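You operate a simulated robot arm through the tools that you are given. There is no shell and no other tool. Be economical: measure what you need, move in short steps, check, and stop when the job is done.

You run a simulated robot arm. Do the job below in one go: nothing can be reset, and whatever is moved stays where it is left.

JOB
Dust the calendar seat, then show APRIL and turn the day dial to WED.
Fine: put the brush back. Set down upright: wooden brush. What is to be rubbed or washed off counts as gone when no trace of it is left.

It is judged by the outcome, as a careful person would: the job done as asked, and still so three seconds after it is handed in. It fails if anything else is knocked over, pushed out of place, dropped, spilled or broken.

ROBOT AND FRAMES
A 7-joint arm with a two-finger parallel gripper, fixed in place. Base frame: the origin is at the foot of the arm, x ahead of it, y to its left, z up; the work surface is at about z = 0. Units: cm, rad, N and s.
With the tool pointing down near the work surface it reaches from about 24 to 62 cm from the base axis. Its first joint turns from -1.152 to 1.152 rad. Payload 2.6 kg.
The TCP is the grasp point between the finger pads, 3 cm short of the fingertips. In the tool frame z runs along the fingers and y along their closing line. Largest opening 9.4 cm; finger width 2.8, thickness 1; the body of the gripper, 5 by 9.6 cm, starts 5.5 cm behind the TCP.
Orientation is that of the tool frame in the base frame, as a unit quaternion [x, y, z, w]. With the fingers straight down and closing along the base's y, the tool's x points along the base's -x, its y along +y and its z along -z.

CONTROLS
- The arm moves only by the tool send_rows. Its argument "series" is a list of rows, each a list of 7 numbers: the shift along the tool's x, y, z in cm, then the turn, a rotation vector about the tool's x, y, z in degrees, then the finger opening in cm, from 0 to 9.4. In form: [[dx, dy, dz, wx, wy, wz, gripper], ...]. A call has 1 to 10 rows; each row shifts and turns the commanded pose from where the row before left it, along the tool's axes as they then stand. Each row takes 0.2 s and may step no farther than 5 cm and 0.15 rad from the row before; otherwise, or with a gripper value out of range, the whole call is refused. Where a pose cannot be reached the arm comes as near as it can. A force on the tool above 90 N (or 10 N above the force at the start of the call, whichever is more), or a blocked arm, ends the call early, and 0.2 s more pass. The fingers move at their own pace (about 7.2 cm/s each) and stop on an object; they squeeze with about 45 N. The grip force told is the motor's: it shows also when the fingers shut on nothing. Time passes only in rows, and 0.2 s behind the last, so rows that do not move let the fingers close. The reply holds the time, the measured pose of the TCP, the force on the tool along the base axes, the opening and the grip force, in the units named above and with some noise, with the torque about the TCP (base axes, N m) and any sound that the robot's microphone picked up.
- Cameras (640 x 400 px; columns grow to the right, rows downward): "scene" is fixed at [2.22, 42.52, 55.79]; the picture's right is [-0.87, -0.50, 0.00], its down [-0.31, 0.54, -0.78] and it looks along [0.39, -0.68, -0.62] (base axes); focal length 312 px, centre (320, 200). "wrist" rides on the gripper at [7.6, 1.4, -10.2] in the tool frame; the picture's right is [-0.18, 0.98, 0.00], its down [-0.75, -0.14, -0.64] and it looks along [-0.63, -0.12, 0.77] (tool axes); focal length 243 px, centre (320, 200). There is no depth. A picture from a camera that has moved, and an enlarged one, comes with that camera's place and axes in the base frame and with its lens.
- capture(camera): a new picture of that camera. The clock stands still meanwhile.
- inspect(camera, box): a new picture of the part [left, top, right, bottom] of that camera's present view, enlarged. The clock stands still meanwhile.
- sign_off(): hands the job in; it is judged then, once.

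Work in short steps. Places have to be worked out from the pictures, the camera data and where the tool is seen: move nearer, look again, correct. Check each grasp and each placing, and mend what went wrong. You have 120 turns and 68 pictures in all, those below and enlarged ones among them. Open the gripper and draw the arm clear of the work before you hand the job in, unless the task says otherwise; then end with one line.

The tools are called after ">>>" as name(argument=value, ...) on one line, values as JSON. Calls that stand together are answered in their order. send_rows: Moves the arm, as the interface text tells. Its arguments: {"type":"object","properties":{"series":{"type":"array"}},"required":["series"]} The other tools are called the same way: capture (camera) takes a picture; inspect (camera, box) takes an enlarged picture of a part of a camera's view; sign_off () hands the job in.

At the start:

```text
time_s: 0.0
tcp_pos: [35.28, 3.13, 34.51]
ee_rot: [0.0, 1.0, -0.001, 0.0]
ft_force: [-0.2, 0.6, -0.4]
torque: [-0.03, 0.03, -0.01]
finger_gap: 9.39
gripper_force: 0.0
```

scene: 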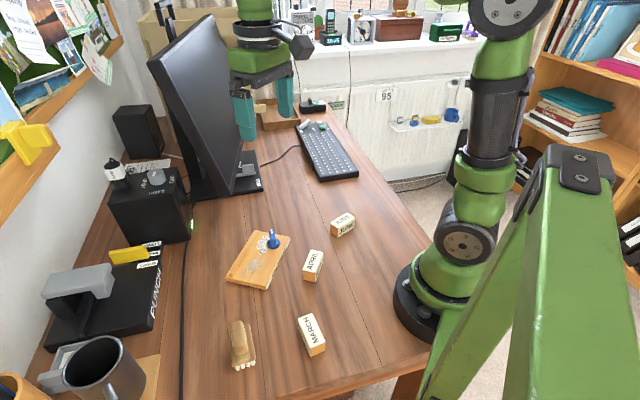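
wrist: 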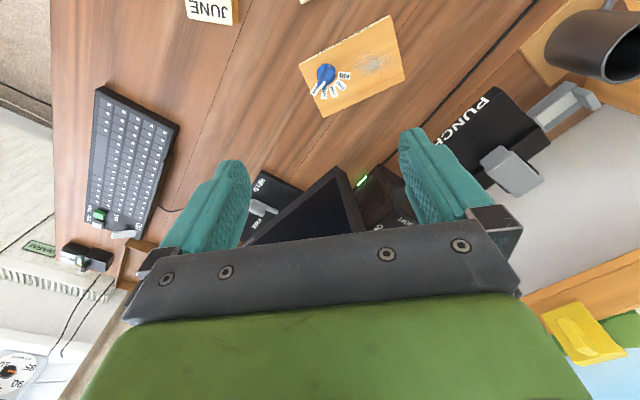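

I see a calendar board with a blue dial and a dusty patch, three month blocks and a brush. I'll take enlarged looks at them first.

>>> inspect(camera="scene", box=[200, 200, 360, 300])

>>> inspect(camera="scene", box=[200, 290, 360, 390])

>>> inspect(camera="wrist", box=[280, 10, 420, 130])

```text
4.00 times, centred on (280, 250) of scene
camera zoom: at [2.22, 42.52, 55.79], right [-0.87, -0.5, 0.0], down [-0.31, 0.54, -0.78], along [0.39, -0.68, -0.62], focal length 1248 px, centre (480, 0)
```

zoom: 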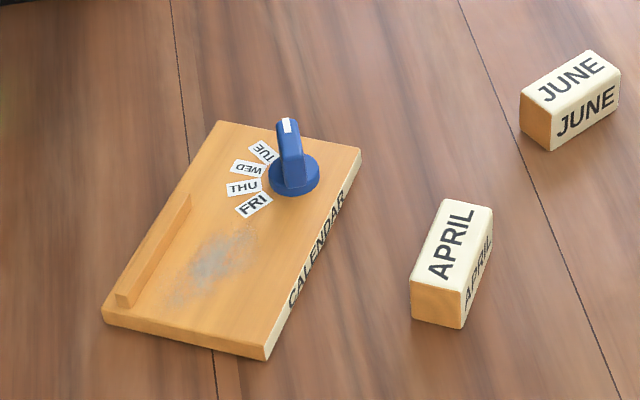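

```text
4.00 times, centred on (280, 340) of scene
camera zoom: at [2.22, 42.52, 55.79], right [-0.87, -0.5, 0.0], down [-0.31, 0.54, -0.78], along [0.39, -0.68, -0.62], focal length 1248 px, centre (480, -360)
```

zoom: 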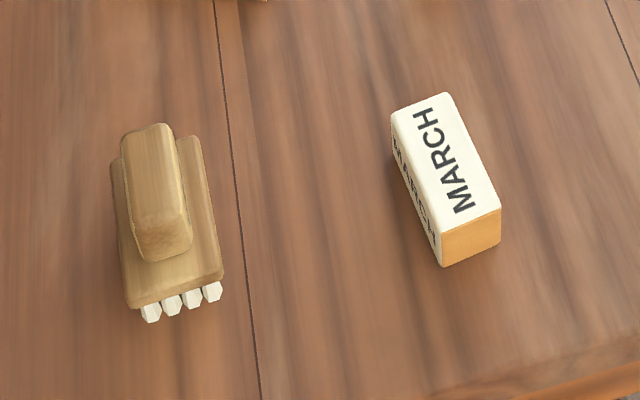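

```text
3.33 times, centred on (350, 70) of wrist
camera zoom: at [27.57, 4.53, 44.81], right [0.18, 0.98, 0.0], down [0.75, -0.14, 0.64], along [0.63, -0.12, -0.77], focal length 809 px, centre (220, 633)
```

zoom: 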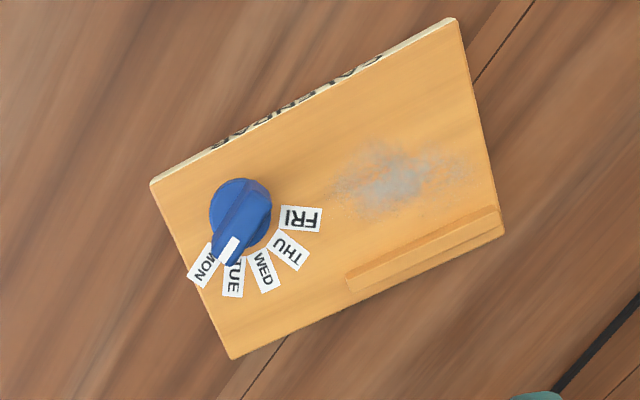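

The April block lies near (26, 4), already parallel to the board, and the brush near (27, 26). I'll lower the camera over the board for a closer look.

>>> send_rows(series=[[0.57, 0.97, 3.63, 0, 0, 0, 9.4], [0.57, 0.97, 3.63, 0, 0, 0, 9.4], [0.57, 0.97, 3.63, 0, 0, 0, 9.4], [0.57, 0.97, 3.63, 0, 0, 0, 9.4]])

>>> capture(camera="wrist")

>>> inspect(camera="wrist", box=[240, 0, 440, 125])

```text
time_s: 1.0
tcp_pos: [33.05, 6.91, 20.04]
ee_rot: [0.001, 1.0, 0.0, -0.001]
ft_force: [-0.3, -0.5, 0.8]
torque: [0.0, 0.01, 0.0]
finger_gap: 9.38
gripper_force: 0.0
```

```text
62 pictures are left
camera wrist: at [25.25, 8.4, 30.22], right [0.18, 0.98, 0.0], down [0.75, -0.14, 0.64], along [0.63, -0.12, -0.77], focal length 243 px, centre (320, 200)
```

wrist: 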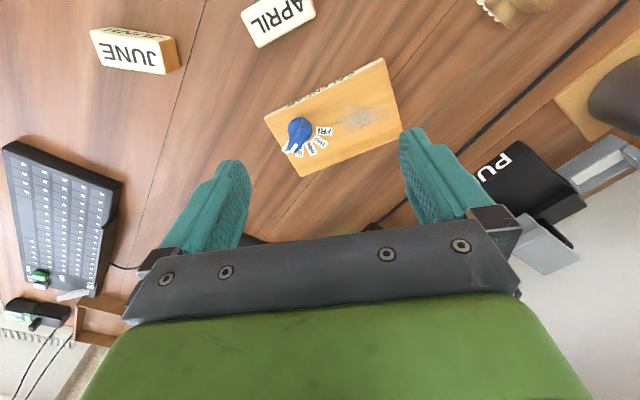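

```text
3.20 times, centred on (340, 62) of wrist
camera zoom: at [25.25, 8.4, 30.22], right [0.18, 0.98, 0.0], down [0.75, -0.14, 0.64], along [0.63, -0.12, -0.77], focal length 776 px, centre (256, 640)
```

zoom: 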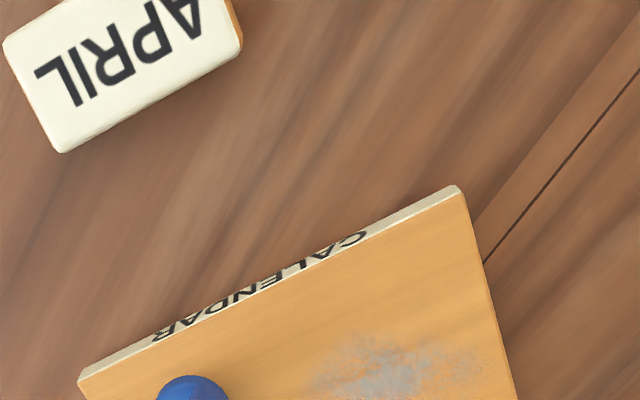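

>>> inspect(camera="wrist", box=[255, 50, 415, 180])

```text
3.08 times, centred on (335, 115) of wrist
camera zoom: at [25.25, 8.4, 30.22], right [0.18, 0.98, 0.0], down [0.75, -0.14, 0.64], along [0.63, -0.12, -0.77], focal length 746 px, centre (274, 462)
```

zoom: 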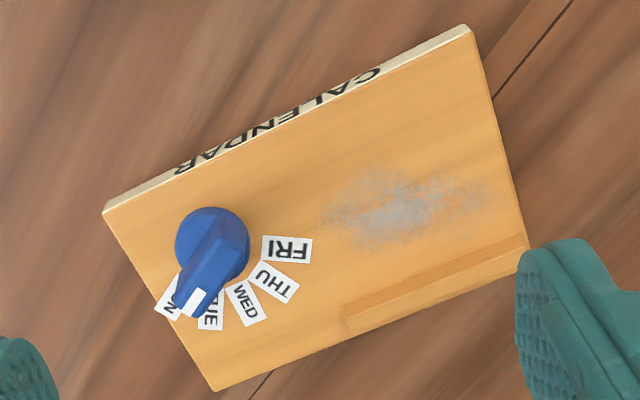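

The dial axis is near (36.8, 3.8). It points at MON and WED lies at about 14° in base yaw, so it needs about +57°. Next I look closely at the brush.

>>> send_rows(series=[[2.0, 4.5, 0, 0, 0, 0, 9.4], [2.0, 4.5, 0, 0, 0, 0, 9.4], [2.0, 4.5, 0, 0, 0, 0, 9.4], [2.0, 4.5, 0, 0, 0, 0, 9.4], [0, 0, 2, 0, 0, 0, 9.4]])

>>> inspect(camera="wrist", box=[220, 20, 420, 180])

```text
time_s: 2.2
tcp_pos: [25.03, 25.08, 17.99]
ee_rot: [0.0, 1.0, 0.0, 0.001]
ft_force: [-0.4, 0.4, 0.6]
torque: [0.03, 0.02, -0.01]
finger_gap: 9.38
gripper_force: 0.1
```

```text
2.50 times, centred on (320, 100) of wrist
camera zoom: at [17.27, 26.39, 28.28], right [0.18, 0.98, 0.0], down [0.75, -0.14, 0.64], along [0.63, -0.12, -0.77], focal length 606 px, centre (320, 450)
```

zoom: 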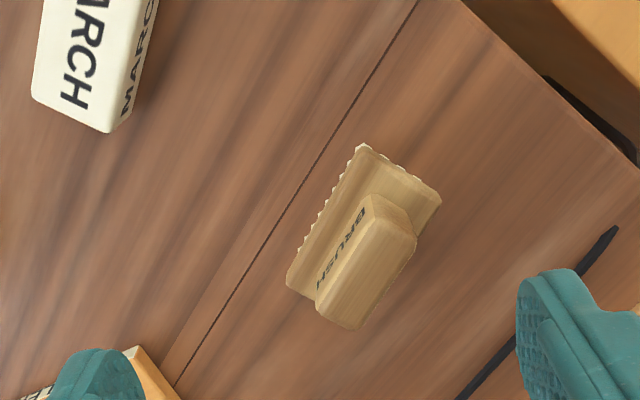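

The brush handle is centred near (27.3, 26.2) at yaw about −39°, slab top about z = 3 and handle top about z = 5. I'll move above it, turn the fingers across the handle, then check.

>>> send_rows(series=[[-2.3, 1.1, 3, 0, 0, 0, 6], [0, 0, 0, 0, 0, 7.8, 6], [0, 0, 0, 0, 0, 7.8, 6], [0, 0, 0, 0, 0, 7.8, 6], [0, 0, 0, 0, 0, 7.8, 6], [0, 0, 0, 0, 0, 7.8, 6], [0, 0, 4, 0, 0, 0, 6]])

>>> capture(camera="wrist")

>>> capture(camera="scene")

```text
time_s: 3.8
tcp_pos: [27.28, 26.08, 11.03]
ee_rot: [0.335, 0.942, 0.0, 0.0]
ft_force: [0.1, 1.1, 0.8]
torque: [0.02, -0.01, 0.0]
finger_gap: 6.0
gripper_force: 0.2
```

```text
58 pictures are left
camera wrist: at [22.16, 31.98, 21.26], right [0.76, 0.65, 0.0], down [0.5, -0.58, 0.64], along [0.42, -0.49, -0.77], focal length 243 px, centre (320, 200)
```

wrist: 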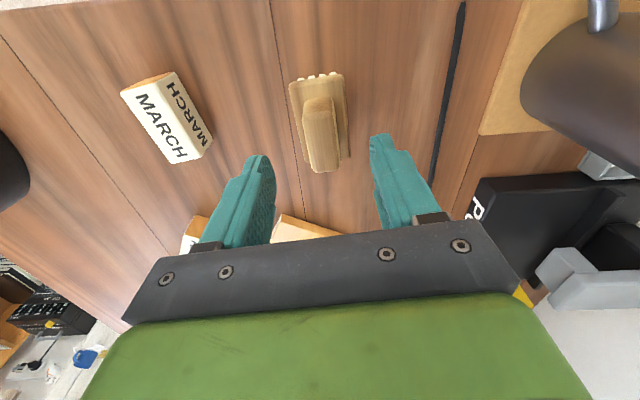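

```text
57 pictures are left
```

scene: 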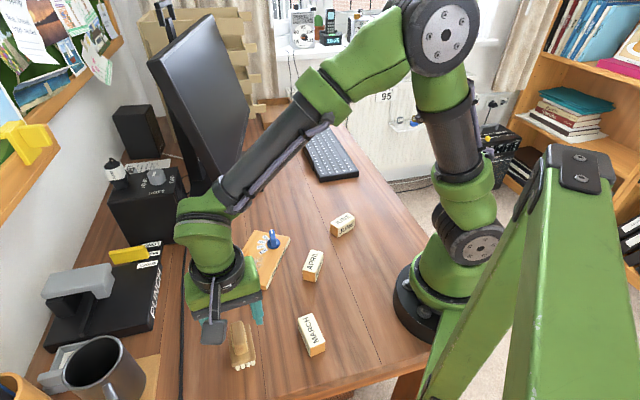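

The fingers straddle the handle well; I rotate 1.5° more and descend to z≈6.4 (tips just above the slab), then close.

>>> send_rows(series=[[0, 0.1, 2.6, 0, 0, 1.5, 6], [0, 0, 2.0, 0, 0, 0, 6]])

>>> capture(camera="wrist")

>>> inspect(camera="scene", box=[180, 280, 300, 380])

```text
time_s: 4.4
tcp_pos: [27.38, 26.23, 6.32]
ee_rot: [0.346, 0.938, 0.0, -0.001]
ft_force: [-0.7, 0.5, -1.3]
torque: [-0.01, 0.02, 0.01]
finger_gap: 6.0
gripper_force: 0.1
```

```text
56 pictures are left
camera wrist: at [22.38, 32.18, 16.65], right [0.78, 0.63, 0.0], down [0.48, -0.6, 0.64], along [0.4, -0.5, -0.77], focal length 243 px, centre (320, 200)
```

wrist: 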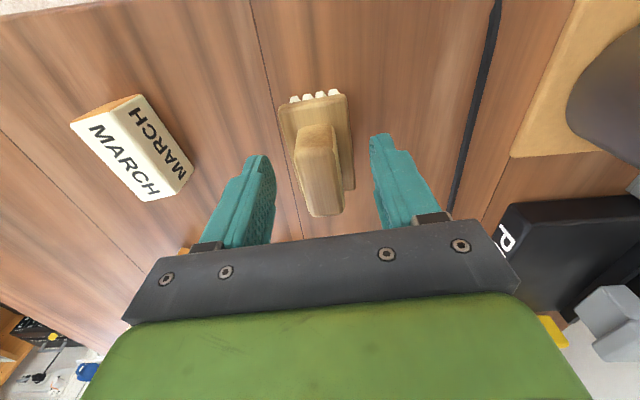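

```text
4.00 times, centred on (240, 330) of scene
camera zoom: at [2.22, 42.52, 55.79], right [-0.87, -0.5, 0.0], down [-0.31, 0.54, -0.78], along [0.39, -0.68, -0.62], focal length 1248 px, centre (640, -320)
```

zoom: 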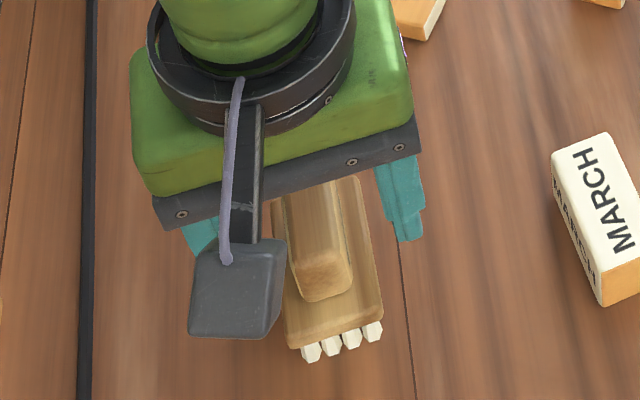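

No contact, handle centred between the fingers. Closing gently here.

>>> send_rows(series=[[0, 0, 0, 0, 0, 0, 0], [0, 0, 0, 0, 0, 0, 0], [0, 0, 0, 0, 0, 0, 0]])

>>> capture(camera="wrist")

```text
time_s: 5.2
tcp_pos: [27.37, 26.07, 6.45]
ee_rot: [0.346, 0.938, 0.0, 0.0]
ft_force: [-0.4, 0.7, -0.1]
torque: [-0.01, 0.0, 0.02]
finger_gap: 2.56
gripper_force: 45.2
```

```text
54 pictures are left
camera wrist: at [22.38, 32.18, 16.67], right [0.78, 0.63, 0.0], down [0.48, -0.6, 0.64], along [0.4, -0.5, -0.77], focal length 243 px, centre (320, 200)
```

wrist: 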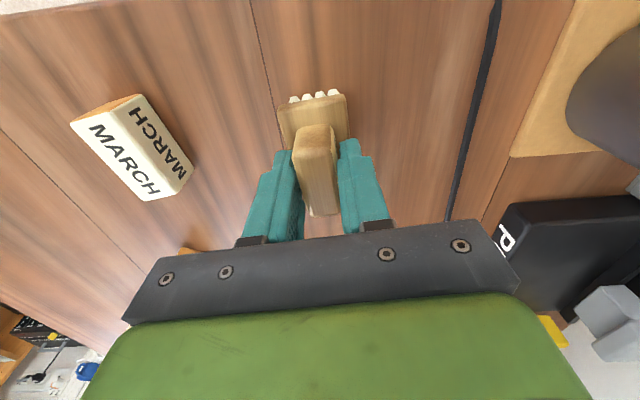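

The brush is gripped (gap 2.56). Lift it and turn it so its length lies across the board's short axis, then check.

>>> send_rows(series=[[0, 0, -4, 0, 0, 0, 0], [0, 0, -4, 0, 0, 0, 0], [0, 0, 0, 0, 0, -7.9, 0], [0, 0, 0, 0, 0, -7.9, 0], [0, 0, 0, 0, 0, -7.9, 0], [0, 0, 0, 0, 0, -7.9, 0], [0, 0, 0, 0, 0, -7.9, 0], [0, 0, 0, 0, 0, -7.9, 0], [0, 0, 0, 0, 0, -7.7, 0]])

>>> send_rows(series=[[-1.0, -3.93, 0, 0, 0, 0, 0], [-1.0, -3.93, 0, 0, 0, 0, 0], [-1.0, -3.93, 0, 0, 0, 0, 0], [-1.0, -3.93, 0, 0, 0, 0, 0], [-1.0, -3.93, 0, 0, 0, 0, 0]])

>>> capture(camera="wrist")

>>> capture(camera="scene")

```text
time_s: 7.2
tcp_pos: [27.44, 26.15, 14.55]
ee_rot: [-0.127, 0.992, 0.0, 0.0]
ft_force: [-0.1, 0.2, -0.4]
torque: [0.02, -0.02, 0.0]
finger_gap: 0.0
gripper_force: 32.8
```

```text
time_s: 8.4
tcp_pos: [37.02, 8.57, 14.47]
ee_rot: [-0.129, 0.992, 0.0, 0.001]
ft_force: [-0.5, 0.2, 0.0]
torque: [0.03, -0.01, -0.01]
finger_gap: 0.0
gripper_force: 33.3
```

```text
53 pictures are left
camera wrist: at [29.27, 7.89, 24.74], right [-0.07, 1.0, 0.0], down [0.76, 0.05, 0.64], along [0.64, 0.05, -0.77], focal length 243 px, centre (320, 200)
```

wrist: 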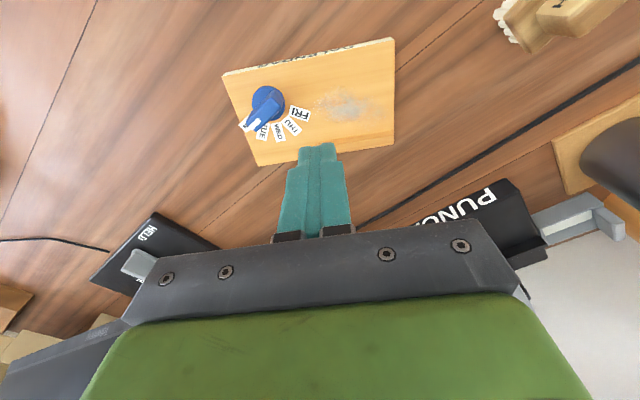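

```text
52 pictures are left
```

scene: 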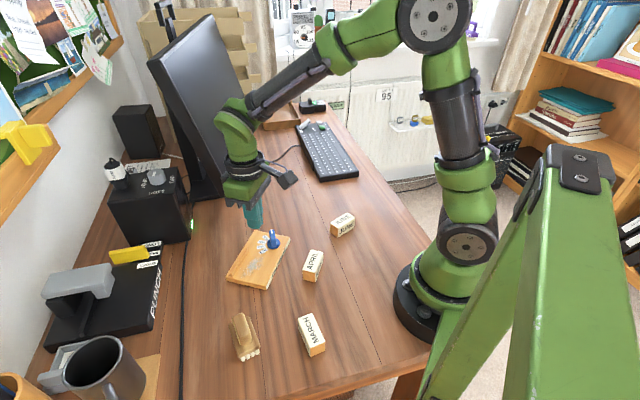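

The fingers slipped off the handle on lifting; the brush is still standing near its place. I look at it more closely before regrasping.

>>> inspect(camera="scene", box=[200, 300, 300, 370])

>>> inspect(camera="wrist", box=[210, 30, 410, 170])

```text
5.71 times, centred on (250, 335) of scene
camera zoom: at [2.22, 42.52, 55.79], right [-0.87, -0.5, 0.0], down [-0.31, 0.54, -0.78], along [0.39, -0.68, -0.62], focal length 1783 px, centre (720, -571)
```

zoom: 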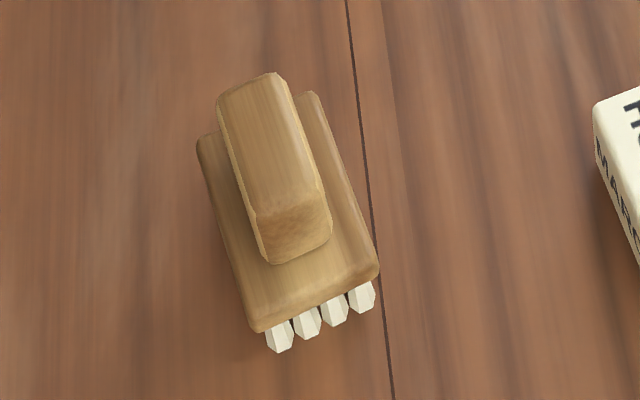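

```text
2.86 times, centred on (310, 100) of wrist
camera zoom: at [29.27, 7.89, 24.74], right [-0.07, 1.0, 0.0], down [0.76, 0.05, 0.64], along [0.64, 0.05, -0.77], focal length 693 px, centre (349, 486)
```

zoom: 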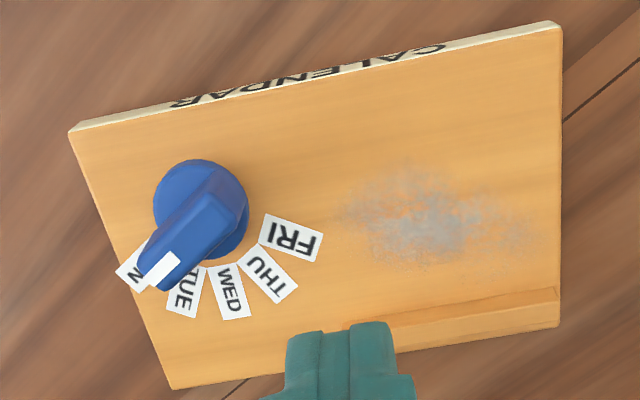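

The brush now stands near (28.4, 24.3) with yaw about −33°; original pose was about (27.5, 26.0), −41°. I return above it to regrasp deeper.

>>> send_rows(series=[[1.09, 4.35, 0.3, 0, 0, 0, 6], [1.09, 4.35, 0.3, 0, 0, 0, 6], [1.09, 4.35, 0.3, 0, 0, 0, 6], [1.09, 4.35, 0.3, 0, 0, 0, 6], [0, 0, 0, 0, 0, 7.93, 6], [0, 0, 0, 0, 0, 7.93, 6], [0, 0, 0, 0, 0, 7.93, 6], [0, 0, 0, 0, 0, 7.93, 6], [0, 0, 0, 0, 0, 7.93, 6], [0, 0, 0, 0, 0, 7.93, 6]])

>>> inspect(camera="wrist", box=[220, 20, 420, 220])

```text
time_s: 10.6
tcp_pos: [28.68, 24.09, 13.27]
ee_rot: [0.285, 0.959, 0.0, 0.0]
ft_force: [0.0, -0.1, -0.6]
torque: [0.01, 0.0, 0.01]
finger_gap: 6.0
gripper_force: 0.0
```

```text
2.00 times, centred on (320, 120) of wrist
camera zoom: at [22.87, 29.51, 23.51], right [0.69, 0.72, 0.0], down [0.55, -0.53, 0.64], along [0.46, -0.44, -0.77], focal length 485 px, centre (320, 360)
```

zoom: 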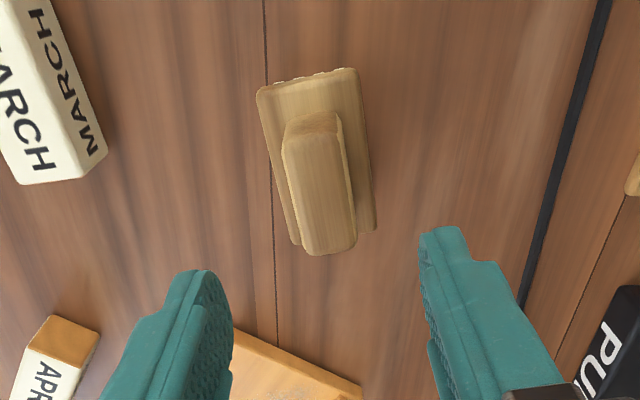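

The handle is at about (28.0, 24.7), yaw −34.5°. I descend to z≈6.3 and then check contact in small steps to get a deeper grip.

>>> send_rows(series=[[0.87, 0.15, 3.0, 0, 0, 1.5, 6], [0, 0, 3.5, 0, 0, 0, 6], [0, 0, 0.5, 0, 0, 0, 6], [0, 0, 0.3, 0, 0, 0, 6]])

>>> inspect(camera="wrist", box=[220, 60, 420, 240])

```text
time_s: 11.6
tcp_pos: [27.99, 24.81, 5.93]
ee_rot: [0.297, 0.955, 0.0, 0.0]
ft_force: [0.7, 0.2, -0.9]
torque: [-0.02, 0.0, 0.02]
finger_gap: 5.98
gripper_force: 0.0
```

```text
2.22 times, centred on (320, 150) of wrist
camera zoom: at [22.33, 30.23, 16.17], right [0.71, 0.71, 0.0], down [0.54, -0.54, 0.64], along [0.45, -0.45, -0.77], focal length 539 px, centre (320, 311)
```

zoom: 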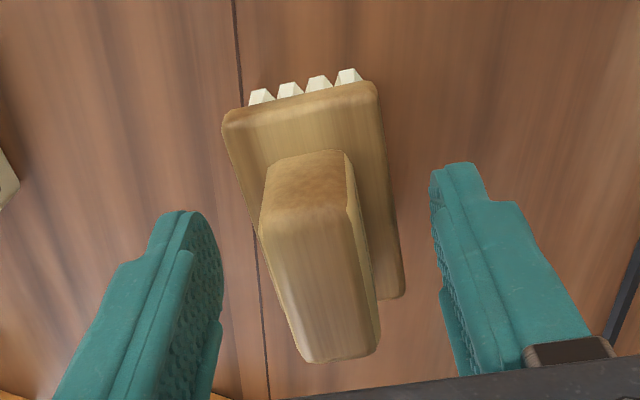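

No contact yet. I shift slightly along the handle, narrow the fingers to 3.4 cm and feel for the slab top in small steps.

>>> send_rows(series=[[-0.4, -0.1, 0, 0, 0, 0, 3.5], [0, 0, 0, 0, 0, 0, 3.5], [0, 0, 0, 0, 0, 0, 3.5], [0, 0, 0.25, 0, 0, 0, 3.5]])

>>> send_rows(series=[[0, 0, 0.25, 0, 0, 0, 3.5]])

```text
time_s: 12.6
tcp_pos: [28.21, 24.57, 5.89]
ee_rot: [0.296, 0.955, 0.001, -0.001]
ft_force: [-6.8, -9.0, 30.9]
torque: [-0.45, 0.53, 0.09]
finger_gap: 3.88
gripper_force: 45.5
```

```text
time_s: 13.0
tcp_pos: [28.27, 24.49, 5.6]
ee_rot: [0.297, 0.955, 0.002, 0.001]
ft_force: [-8.7, -11.0, 44.2]
torque: [-0.37, 0.34, 0.01]
finger_gap: 3.9
gripper_force: 45.4
```

Contact: the fingers closed on the slab's edges (gap 3.9, tips about z 2.8). I'll open, go lower, and grip the slab's vertical sides, which is a firmer hold.

>>> send_rows(series=[[0, 0, -0.5, 0, 0, 0, 6], [0, 0, 0, 0, 0, 0, 6], [0, 0, 0, 0, 0, 0, 6]])

>>> inspect(camera="wrist", box=[220, 60, 420, 240])

```text
time_s: 13.8
tcp_pos: [28.1, 24.61, 5.87]
ee_rot: [0.297, 0.955, 0.0, 0.0]
ft_force: [0.3, 1.0, 0.2]
torque: [0.0, -0.03, -0.01]
finger_gap: 6.03
gripper_force: 0.0
```

```text
2.22 times, centred on (320, 150) of wrist
camera zoom: at [22.6, 29.94, 16.19], right [0.71, 0.71, 0.0], down [0.54, -0.54, 0.64], along [0.45, -0.45, -0.77], focal length 539 px, centre (320, 311)
```

zoom: 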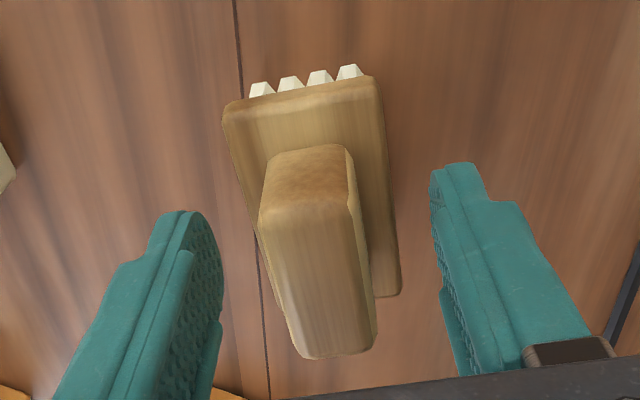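

Centred. Lower to z≈5.0 and close on the slab sides.

>>> send_rows(series=[[0, 0, 0.5, 0, 0, 0, 6], [0, 0, 0.4, 0, 0, 0, 6], [0, 0, 0, 0, 0, 0, 0], [0, 0, 0, 0, 0, 0, 0], [0, 0, 0, 0, 0, 0, 0]])

```text
time_s: 15.0
tcp_pos: [28.15, 24.42, 5.09]
ee_rot: [0.297, 0.955, 0.0, 0.0]
ft_force: [0.7, 0.7, 0.1]
torque: [0.02, -0.01, -0.01]
finger_gap: 3.87
gripper_force: 45.1
```

Gap 3.87, so the slab sides are held. Lift 2 cm and check.

>>> send_rows(series=[[0, 0, -1, 0, 0, 0, 0], [0, 0, -1, 0, 0, 0, 0]])

>>> capture(camera="wrist")

>>> inspect(camera="scene", box=[200, 280, 320, 370])

```text
time_s: 15.6
tcp_pos: [28.2, 24.48, 7.06]
ee_rot: [0.296, 0.955, 0.0, -0.001]
ft_force: [-0.6, -0.6, -0.1]
torque: [-0.01, 0.01, -0.02]
finger_gap: 3.89
gripper_force: 45.1
```

```text
46 pictures are left
camera wrist: at [22.62, 29.9, 17.3], right [0.71, 0.71, 0.0], down [0.54, -0.54, 0.64], along [0.45, -0.45, -0.77], focal length 243 px, centre (320, 200)
```

wrist: 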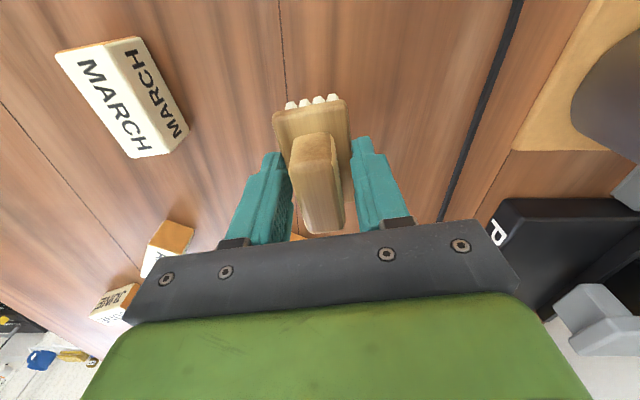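

```text
4.44 times, centred on (260, 325) of scene
camera zoom: at [2.22, 42.52, 55.79], right [-0.87, -0.5, 0.0], down [-0.31, 0.54, -0.78], along [0.39, -0.68, -0.62], focal length 1387 px, centre (587, -356)
```

zoom: 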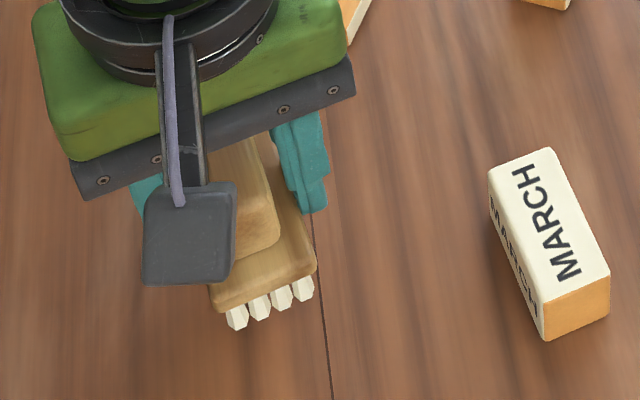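

The brush is held and lifted. Raise it and turn to the board's yaw, then check the grip.

>>> send_rows(series=[[0, 0, -4, 0, 0, 0, 0], [0, 0, 0, 0, 0, -8.2, 0], [0, 0, 0, 0, 0, -8.2, 0], [0, 0, 0, 0, 0, -8.2, 0], [0, 0, 0, 0, 0, -8.2, 0], [0, 0, 0, 0, 0, -8.2, 0], [0, 0, 0, 0, 0, -8.1, 0]])

```text
time_s: 17.2
tcp_pos: [28.24, 24.61, 11.07]
ee_rot: [-0.129, 0.992, 0.0, 0.0]
ft_force: [0.0, -0.4, -1.1]
torque: [0.0, 0.02, 0.0]
finger_gap: 3.86
gripper_force: 45.0
```

Still held. Move over the board (x 36.8, y 9.8), then look.

>>> send_rows(series=[[-1.14, -4.11, 0, 0, 0, 0, 0], [-1.14, -4.11, 0, 0, 0, 0, 0], [-1.14, -4.11, 0, 0, 0, 0, 0], [-1.14, -4.11, 0, 0, 0, 0, 0], [0, 0, 2, 0, 0, 0, 0]])

>>> capture(camera="wrist")

>>> inspect(camera="scene", box=[200, 200, 320, 300])

```text
time_s: 18.4
tcp_pos: [36.84, 9.66, 9.1]
ee_rot: [-0.127, 0.992, -0.001, 0.001]
ft_force: [-0.2, -0.1, -1.1]
torque: [-0.02, -0.01, -0.02]
finger_gap: 3.89
gripper_force: 45.4
```

```text
44 pictures are left
camera wrist: at [28.92, 9.04, 19.36], right [-0.07, 1.0, 0.0], down [0.76, 0.05, 0.64], along [0.64, 0.05, -0.77], focal length 243 px, centre (320, 200)
```

wrist: 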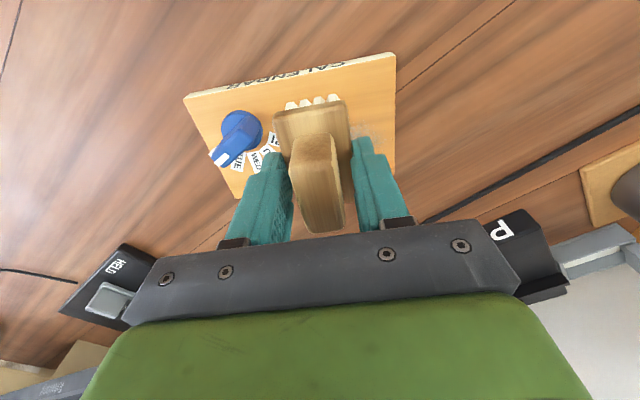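

```text
4.00 times, centred on (260, 250) of scene
camera zoom: at [2.22, 42.52, 55.79], right [-0.87, -0.5, 0.0], down [-0.31, 0.54, -0.78], along [0.39, -0.68, -0.62], focal length 1248 px, centre (560, 0)
```

zoom: 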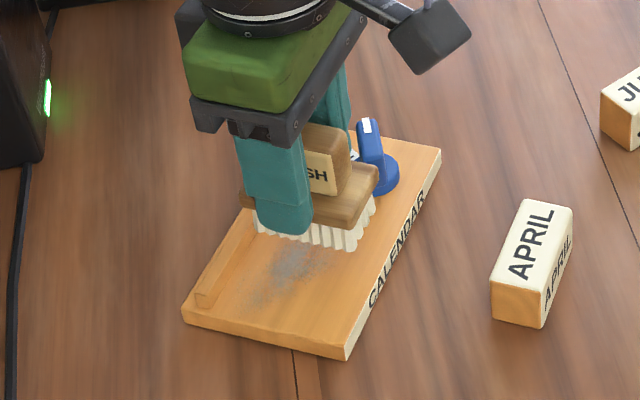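

Brush is correctly over the seat. Lower to just above the board, then feel for contact.

>>> send_rows(series=[[0, 0, 1.2, 0, 0, 0, 0], [0, 0, 0.8, 0, 0, 0, 0], [0, 0, 0.3, 0, 0, 0, 0]])

>>> send_rows(series=[[0, 0, 0.2, 0, 0, 0, 0]])

```text
time_s: 19.2
tcp_pos: [36.66, 9.67, 6.65]
ee_rot: [-0.126, 0.992, 0.001, 0.0]
ft_force: [-0.3, -1.1, -0.1]
torque: [-0.04, 0.02, 0.0]
finger_gap: 3.9
gripper_force: 45.2
```

```text
time_s: 19.6
tcp_pos: [36.73, 9.57, 6.65]
ee_rot: [-0.127, 0.992, 0.0, -0.001]
ft_force: [-3.9, -0.6, 9.5]
torque: [-0.06, 0.22, 0.01]
finger_gap: 3.86
gripper_force: 45.2
```

Contact at about 10 N. Sweep along the board: slightly toward the dial, then outward to the +y end.

>>> send_rows(series=[[0, -0.6, 0, 0, 0, 0, 0], [0, 1, 0, 0, 0, 0, 0], [0, 1, 0, 0, 0, 0, 0], [0, 1, 0, 0, 0, 0, 0], [0, 1, 0, 0, 0, 0, 0], [0, 1, 0, 0, 0, 0, 0], [0, 1, 0, 0, 0, 0, 0]])

>>> inspect(camera="scene", box=[200, 200, 320, 300])

>>> capture(camera="wrist")

```text
time_s: 21.2
tcp_pos: [35.46, 14.83, 6.54]
ee_rot: [-0.128, 0.992, -0.001, 0.001]
ft_force: [3.5, -16.0, 22.8]
torque: [-0.86, -0.23, -0.01]
finger_gap: 3.89
gripper_force: 44.7
```

```text
4.00 times, centred on (260, 250) of scene
camera zoom: at [2.21, 42.52, 55.79], right [-0.87, -0.5, 0.0], down [-0.31, 0.54, -0.78], along [0.39, -0.68, -0.62], focal length 1248 px, centre (560, 0)
```

zoom: 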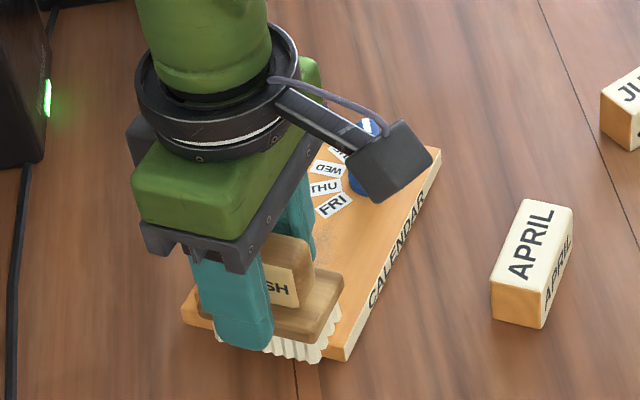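

```text
41 pictures are left
camera wrist: at [27.57, 14.29, 16.82], right [-0.07, 1.0, 0.0], down [0.76, 0.05, 0.64], along [0.64, 0.04, -0.77], focal length 243 px, centre (320, 200)
```

wrist: 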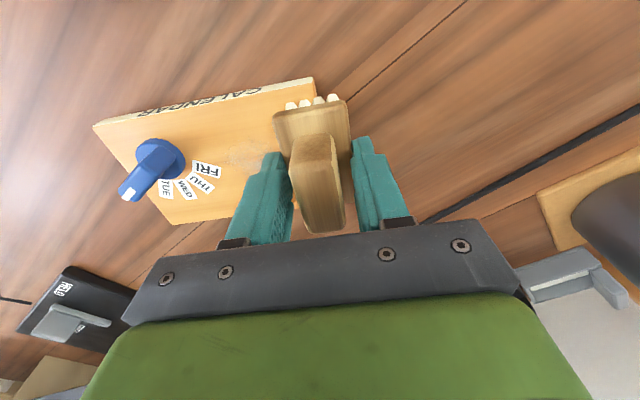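

Most dust is gone with a faint residue toward the dial; the board hasn't moved. I brush back and forth again.

>>> send_rows(series=[[0, -1.3, 0, 0, 0, 0, 0], [0, -1.3, 0, 0, 0, 0, 0], [0, -1.3, 0, 0, 0, 0, 0], [0, -1.3, 0, 0, 0, 0, 0], [0, -1.2, 0, 0, 0, 0, 0], [0, 1.3, 0, 0, 0, 0, 0], [0, 1.3, 0, 0, 0, 0, 0], [0, 1.3, 0, 0, 0, 0, 0], [0, 1.3, 0, 0, 0, 0, 0], [0, 1.3, 0, 0, 0, 0, 0]])

>>> inspect(camera="wrist", box=[90, 70, 350, 230])

```text
time_s: 23.4
tcp_pos: [35.4, 14.99, 6.54]
ee_rot: [-0.127, 0.992, -0.001, 0.0]
ft_force: [5.2, -17.5, 27.2]
torque: [-0.97, -0.35, 0.0]
finger_gap: 3.88
gripper_force: 45.8
```

```text
2.46 times, centred on (220, 150) of wrist
camera zoom: at [27.6, 14.41, 16.77], right [-0.07, 1.0, 0.0], down [0.76, 0.05, 0.64], along [0.64, 0.04, -0.77], focal length 597 px, centre (566, 323)
```

zoom: 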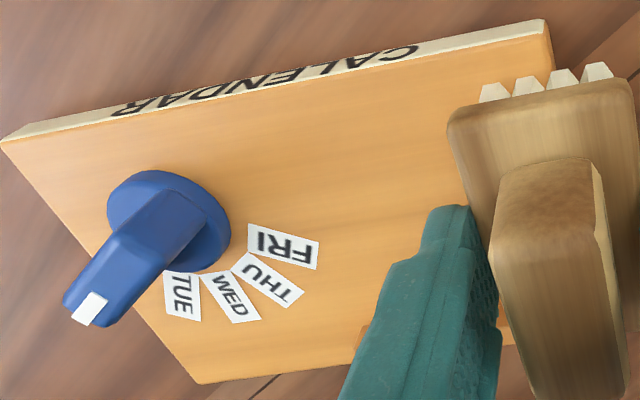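

That part looks clean. Lift the brush off and view the whole seat.

>>> send_rows(series=[[0, 0, -2, 0, 0, 0, 0], [0, 2, -3, 0, 0, 0, 0], [0, 4, -2, 0, 0, 0, 0], [0, 4, 0, 0, 0, 0, 0]])

>>> inspect(camera="scene", box=[220, 220, 300, 290])

>>> capture(camera="wrist")

```text
time_s: 24.4
tcp_pos: [32.65, 24.65, 13.51]
ee_rot: [-0.127, 0.992, -0.001, 0.001]
ft_force: [-0.3, -0.1, -0.6]
torque: [-0.03, -0.03, -0.01]
finger_gap: 3.87
gripper_force: 44.9
```

```text
5.71 times, centred on (260, 255) of scene
camera zoom: at [2.22, 42.52, 55.79], right [-0.87, -0.5, 0.0], down [-0.31, 0.54, -0.78], along [0.39, -0.68, -0.62], focal length 1783 px, centre (663, -114)
```

zoom: 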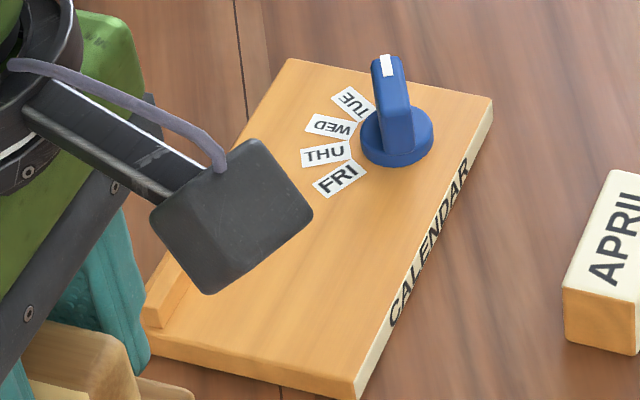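

```text
38 pictures are left
camera wrist: at [24.9, 24.13, 23.78], right [-0.07, 1.0, 0.0], down [0.77, 0.05, 0.64], along [0.64, 0.04, -0.77], focal length 243 px, centre (320, 200)
```

wrist: 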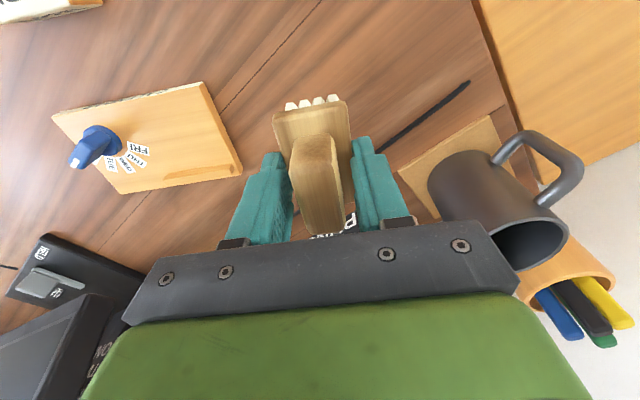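

>>> inspect(camera="wrist", box=[45, 75, 255, 205])

```text
3.05 times, centred on (150, 140) of wrist
camera zoom: at [24.9, 24.13, 23.78], right [-0.07, 1.0, 0.0], down [0.77, 0.05, 0.64], along [0.64, 0.04, -0.77], focal length 739 px, centre (838, 383)
```

zoom: 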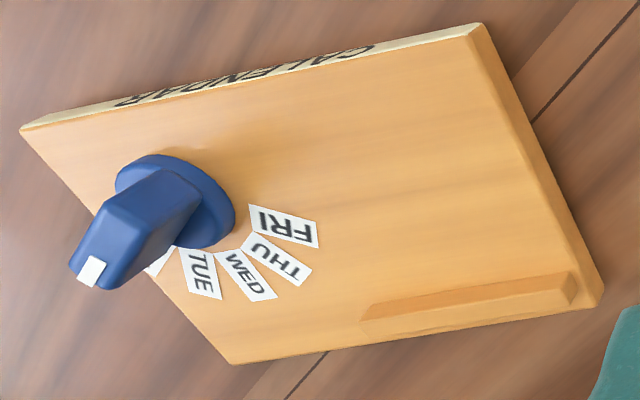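

The seat is clean. Return the brush to its original pose: (27.4, 26.1), yaw −40.5°.

>>> send_rows(series=[[2.36, 1.36, 0, 0, 0, 0, 0], [2.36, 1.36, 0, 0, 0, 0, 0], [0, 0, 0, 0, 0, 7.86, 0], [0, 0, 0, 0, 0, 7.86, 0], [0, 0, 0, 0, 0, 7.86, 0], [0, 0, 0, 0, 0, 7.86, 0], [0, 0, 0, 0, 0, 7.86, 0], [0, 0, 0, 0, 0, 7.86, 0], [0, 0, 0, 0, 0, 7.86, 0], [0, 0, 4, 0, 0, 0, 0]])

```text
time_s: 26.6
tcp_pos: [27.68, 26.11, 9.54]
ee_rot: [0.346, 0.938, 0.0, 0.0]
ft_force: [-0.8, 0.1, 0.0]
torque: [0.01, -0.03, -0.04]
finger_gap: 3.87
gripper_force: 45.6
```

Lower it to the table.

>>> send_rows(series=[[0.19, -0.16, 2.0, 0, 0, 0, 0], [0, 0, 1.8, 0, 0, 0, 0], [0, 0, 0.4, 0, 0, 0, 0]])

```text
time_s: 27.4
tcp_pos: [27.41, 26.09, 5.31]
ee_rot: [0.345, 0.938, -0.001, 0.0]
ft_force: [-0.9, -0.4, 0.1]
torque: [-0.05, -0.02, 0.03]
finger_gap: 3.9
gripper_force: 45.3
```

>>> send_rows(series=[[0, 0, 0.15, 0, 0, 0, 0], [0, 0, 0.12, 0, 0, 0, 0]])

```text
time_s: 28.0
tcp_pos: [27.42, 26.17, 5.06]
ee_rot: [0.345, 0.939, 0.0, 0.0]
ft_force: [0.5, 0.6, 0.1]
torque: [0.02, -0.03, 0.0]
finger_gap: 3.87
gripper_force: 45.1
```

>>> send_rows(series=[[0, 0, 0.1, 0, 0, 0, 0]])

```text
time_s: 28.4
tcp_pos: [27.32, 26.21, 5.07]
ee_rot: [0.346, 0.938, 0.0, 0.0]
ft_force: [-1.4, -0.6, 0.3]
torque: [-0.06, -0.01, 0.02]
finger_gap: 3.87
gripper_force: 44.8
```

>>> send_rows(series=[[0, 0, 0.1, 0, 0, 0, 0], [0, 0, 0, 0, 0, 0, 0]])

```text
time_s: 29.0
tcp_pos: [27.35, 26.18, 4.88]
ee_rot: [0.346, 0.938, 0.001, 0.0]
ft_force: [-4.4, -3.0, 18.4]
torque: [-0.29, 0.04, -0.03]
finger_gap: 3.88
gripper_force: 45.5
```

The bristles are on the table (18 N). Ease off, open, and retreat straight up.

>>> send_rows(series=[[0, 0, -0.08, 0, 0, 0, 0], [0, 0, 0, 0, 0, 0, 4.8], [0, 0, 0, 0, 0, 0, 6], [0, 0, 0, 0, 0, 0, 6], [0, 0, -3, 0, 0, 0, 6], [0, 0, -4, 0, 0, 0, 6]])

>>> capture(camera="wrist")

>>> inspect(camera="scene", box=[200, 290, 360, 390])

```text
time_s: 30.4
tcp_pos: [27.23, 26.22, 12.06]
ee_rot: [0.345, 0.939, 0.0, -0.001]
ft_force: [0.0, 0.9, 0.1]
torque: [0.02, -0.02, -0.01]
finger_gap: 6.02
gripper_force: 0.0
```

```text
36 pictures are left
camera wrist: at [22.37, 32.19, 22.34], right [0.78, 0.63, 0.0], down [0.48, -0.6, 0.64], along [0.4, -0.5, -0.77], focal length 243 px, centre (320, 200)
```

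wrist: 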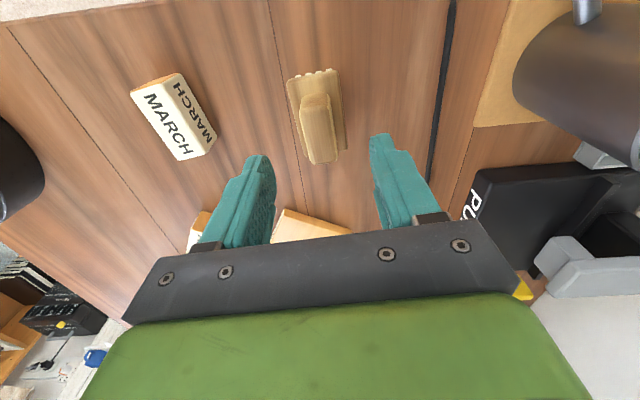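

```text
4.00 times, centred on (280, 340) of scene
camera zoom: at [2.22, 42.52, 55.79], right [-0.87, -0.5, 0.0], down [-0.31, 0.54, -0.78], along [0.39, -0.68, -0.62], focal length 1248 px, centre (480, -360)
```

zoom: 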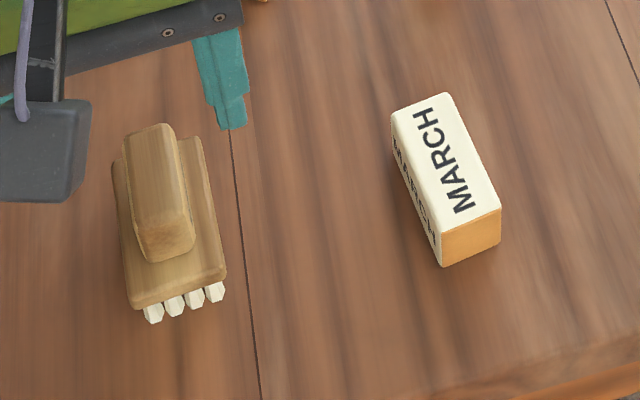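

The brush is back as it stood at the start. Next the dial: move above it with the fingers across the pointer (yaw about −43°).

>>> send_rows(series=[[-4.37, -2.16, -0.6, 0, 0, 0, 5], [-4.37, -2.16, -0.6, 0, 0, 0, 5], [-4.37, -2.16, -0.6, 0, 0, 0, 5], [-4.37, -2.16, -0.6, 0, 0, 0, 5], [-4.37, -2.16, 0, 0, 0, 2.5, 5]])

>>> capture(camera="wrist")

>>> inspect(camera="wrist", box=[240, 40, 400, 180])

```text
time_s: 31.6
tcp_pos: [36.97, 3.7, 14.28]
ee_rot: [0.366, 0.931, 0.001, 0.0]
ft_force: [-0.7, -0.1, 0.4]
torque: [0.0, 0.01, 0.0]
finger_gap: 5.01
gripper_force: 0.1
```

```text
34 pictures are left
camera wrist: at [32.31, 9.85, 24.66], right [0.8, 0.59, 0.0], down [0.46, -0.62, 0.64], along [0.38, -0.52, -0.77], focal length 243 px, centre (320, 200)
```

wrist: 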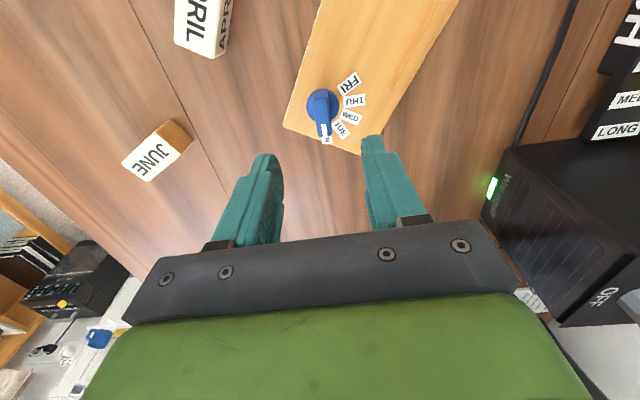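

```text
2.86 times, centred on (320, 110) of wrist
camera zoom: at [32.31, 9.85, 24.66], right [0.8, 0.59, 0.0], down [0.46, -0.62, 0.64], along [0.38, -0.52, -0.77], focal length 693 px, centre (320, 457)
```

zoom: 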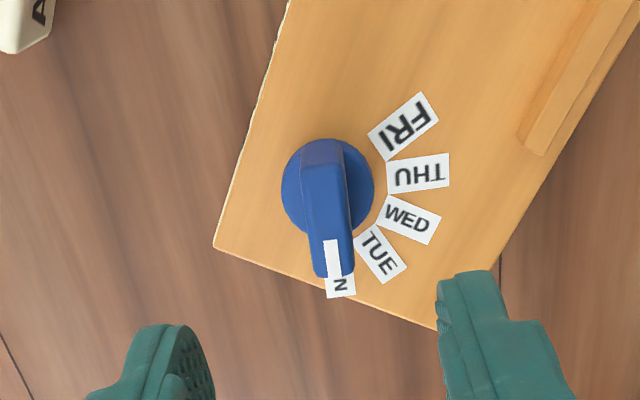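

The pointer bar is centred on the dial at (36.95, 3.8), pointing MON (about −46°), top about z 4.7. Descend over it and check alignment.

>>> send_rows(series=[[0, 0.07, 4, 0, 0, 3, 4], [0, 0, 3, 0, 0, 0, 4]])

>>> inspect(camera="wrist", box=[220, 60, 420, 240])

```text
time_s: 32.2
tcp_pos: [37.16, 3.72, 7.47]
ee_rot: [0.39, 0.921, 0.0, -0.001]
ft_force: [-0.1, 0.4, -0.1]
torque: [0.03, 0.02, 0.0]
finger_gap: 4.02
gripper_force: 0.0
```

```text
2.22 times, centred on (320, 150) of wrist
camera zoom: at [32.73, 10.21, 17.64], right [0.83, 0.55, 0.0], down [0.42, -0.64, 0.64], along [0.35, -0.54, -0.77], focal length 539 px, centre (320, 311)
```

zoom: 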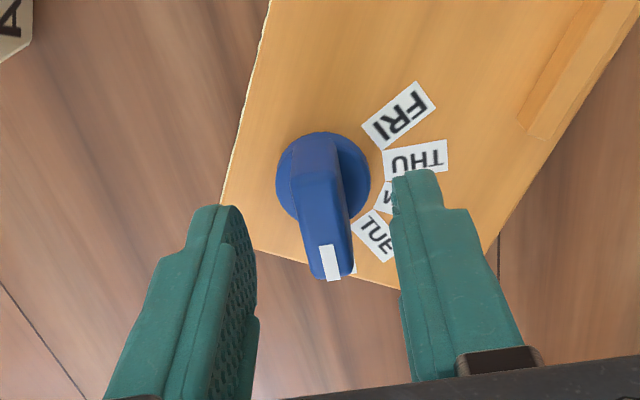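

Well aligned. Descend to z≈5.7 and close on the pointer.

>>> send_rows(series=[[0.18, -0.03, 1.0, 0, 0, 1, 4], [0, 0, 0.8, 0, 0, 0, 4], [0, 0, 0, 0, 0, 0, 0], [0, 0, 0, 0, 0, 0, 0], [0, 0, 0, 0, 0, 0, 0]])

```text
time_s: 33.4
tcp_pos: [36.98, 3.78, 5.63]
ee_rot: [0.398, 0.917, 0.0, -0.001]
ft_force: [2.0, 2.2, -0.4]
torque: [-0.12, -0.16, 0.17]
finger_gap: 1.25
gripper_force: 45.4
```

Gripped (gap 1.25). Turn counter-clockwise as seen from above by about 50° first, then check.

>>> send_rows(series=[[0, 0, 0, 0, 0, -8.4, 0], [0, 0, 0, 0, 0, -8.4, 0], [0, 0, 0, 0, 0, -8.4, 0], [0, 0, 0, 0, 0, -8.4, 0], [0, 0, 0, 0, 0, -8.4, 0], [0, 0, 0, 0, 0, -8.4, 0]])

>>> inspect(camera="wrist", box=[220, 60, 420, 240])

```text
time_s: 34.8
tcp_pos: [37.02, 3.99, 5.54]
ee_rot: [-0.034, 0.999, 0.0, 0.001]
ft_force: [4.4, -3.5, 1.1]
torque: [-0.13, 0.03, -0.01]
finger_gap: 1.22
gripper_force: 44.7
```

```text
2.22 times, centred on (320, 150) of wrist
camera zoom: at [29.13, 4.88, 15.82], right [0.12, 0.99, 0.0], down [0.76, -0.09, 0.64], along [0.64, -0.08, -0.77], focal length 539 px, centre (320, 311)
```

zoom: 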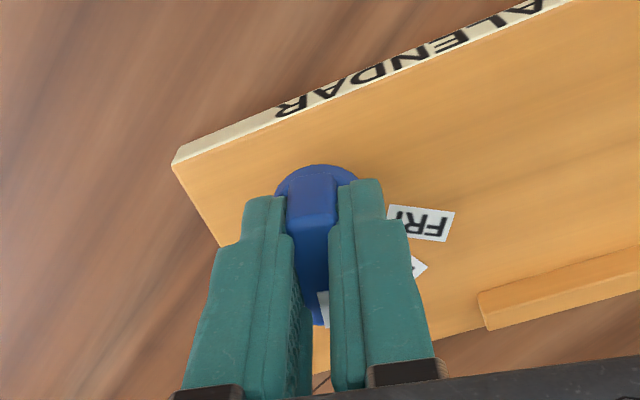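

The dial turns with the grip and the board has not moved. Yaw is now +3.9°; turn about 10° more and release.

>>> send_rows(series=[[0, 0, 0, 0, 0, -5, 0], [0, 0, 0, 0, 0, -5, 0], [0, 0, 0, 0, 0, 0, 0]])

```text
time_s: 35.6
tcp_pos: [36.88, 4.04, 5.52]
ee_rot: [-0.119, 0.993, -0.001, 0.001]
ft_force: [4.7, 1.2, 3.7]
torque: [-0.03, 0.0, 0.0]
finger_gap: 1.21
gripper_force: 45.2
```

>>> send_rows(series=[[0, 0, 0, 0, 0, 0, 3], [0, 0, 0, 0, 0, 0, 4], [0, 0, -3, 0, 0, 0, 4], [0, 0, -4, 0, 0, 0, 4]])

>>> inspect(camera="wrist", box=[220, 40, 420, 200])

>>> inspect(camera="scene", box=[210, 205, 310, 290])

```text
time_s: 36.6
tcp_pos: [36.85, 4.1, 12.49]
ee_rot: [-0.117, 0.993, 0.0, 0.0]
ft_force: [0.0, 0.2, -0.8]
torque: [0.03, 0.02, 0.01]
finger_gap: 4.01
gripper_force: 0.1
```

```text
2.50 times, centred on (320, 120) of wrist
camera zoom: at [28.98, 3.54, 22.75], right [-0.05, 1.0, 0.0], down [0.77, 0.04, 0.64], along [0.64, 0.03, -0.77], focal length 606 px, centre (320, 400)
```

zoom: 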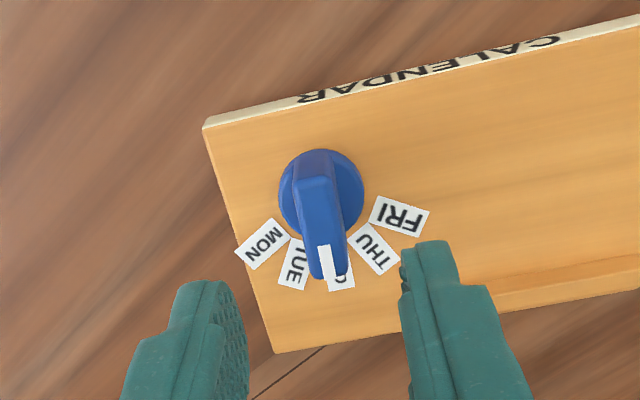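

```text
4.71 times, centred on (260, 248) of scene
camera zoom: at [2.22, 42.52, 55.79], right [-0.87, -0.5, 0.0], down [-0.31, 0.54, -0.78], along [0.39, -0.68, -0.62], focal length 1468 px, centre (602, -24)
```

zoom: 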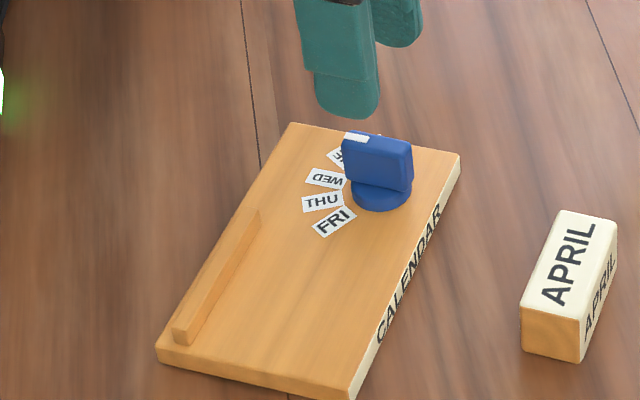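

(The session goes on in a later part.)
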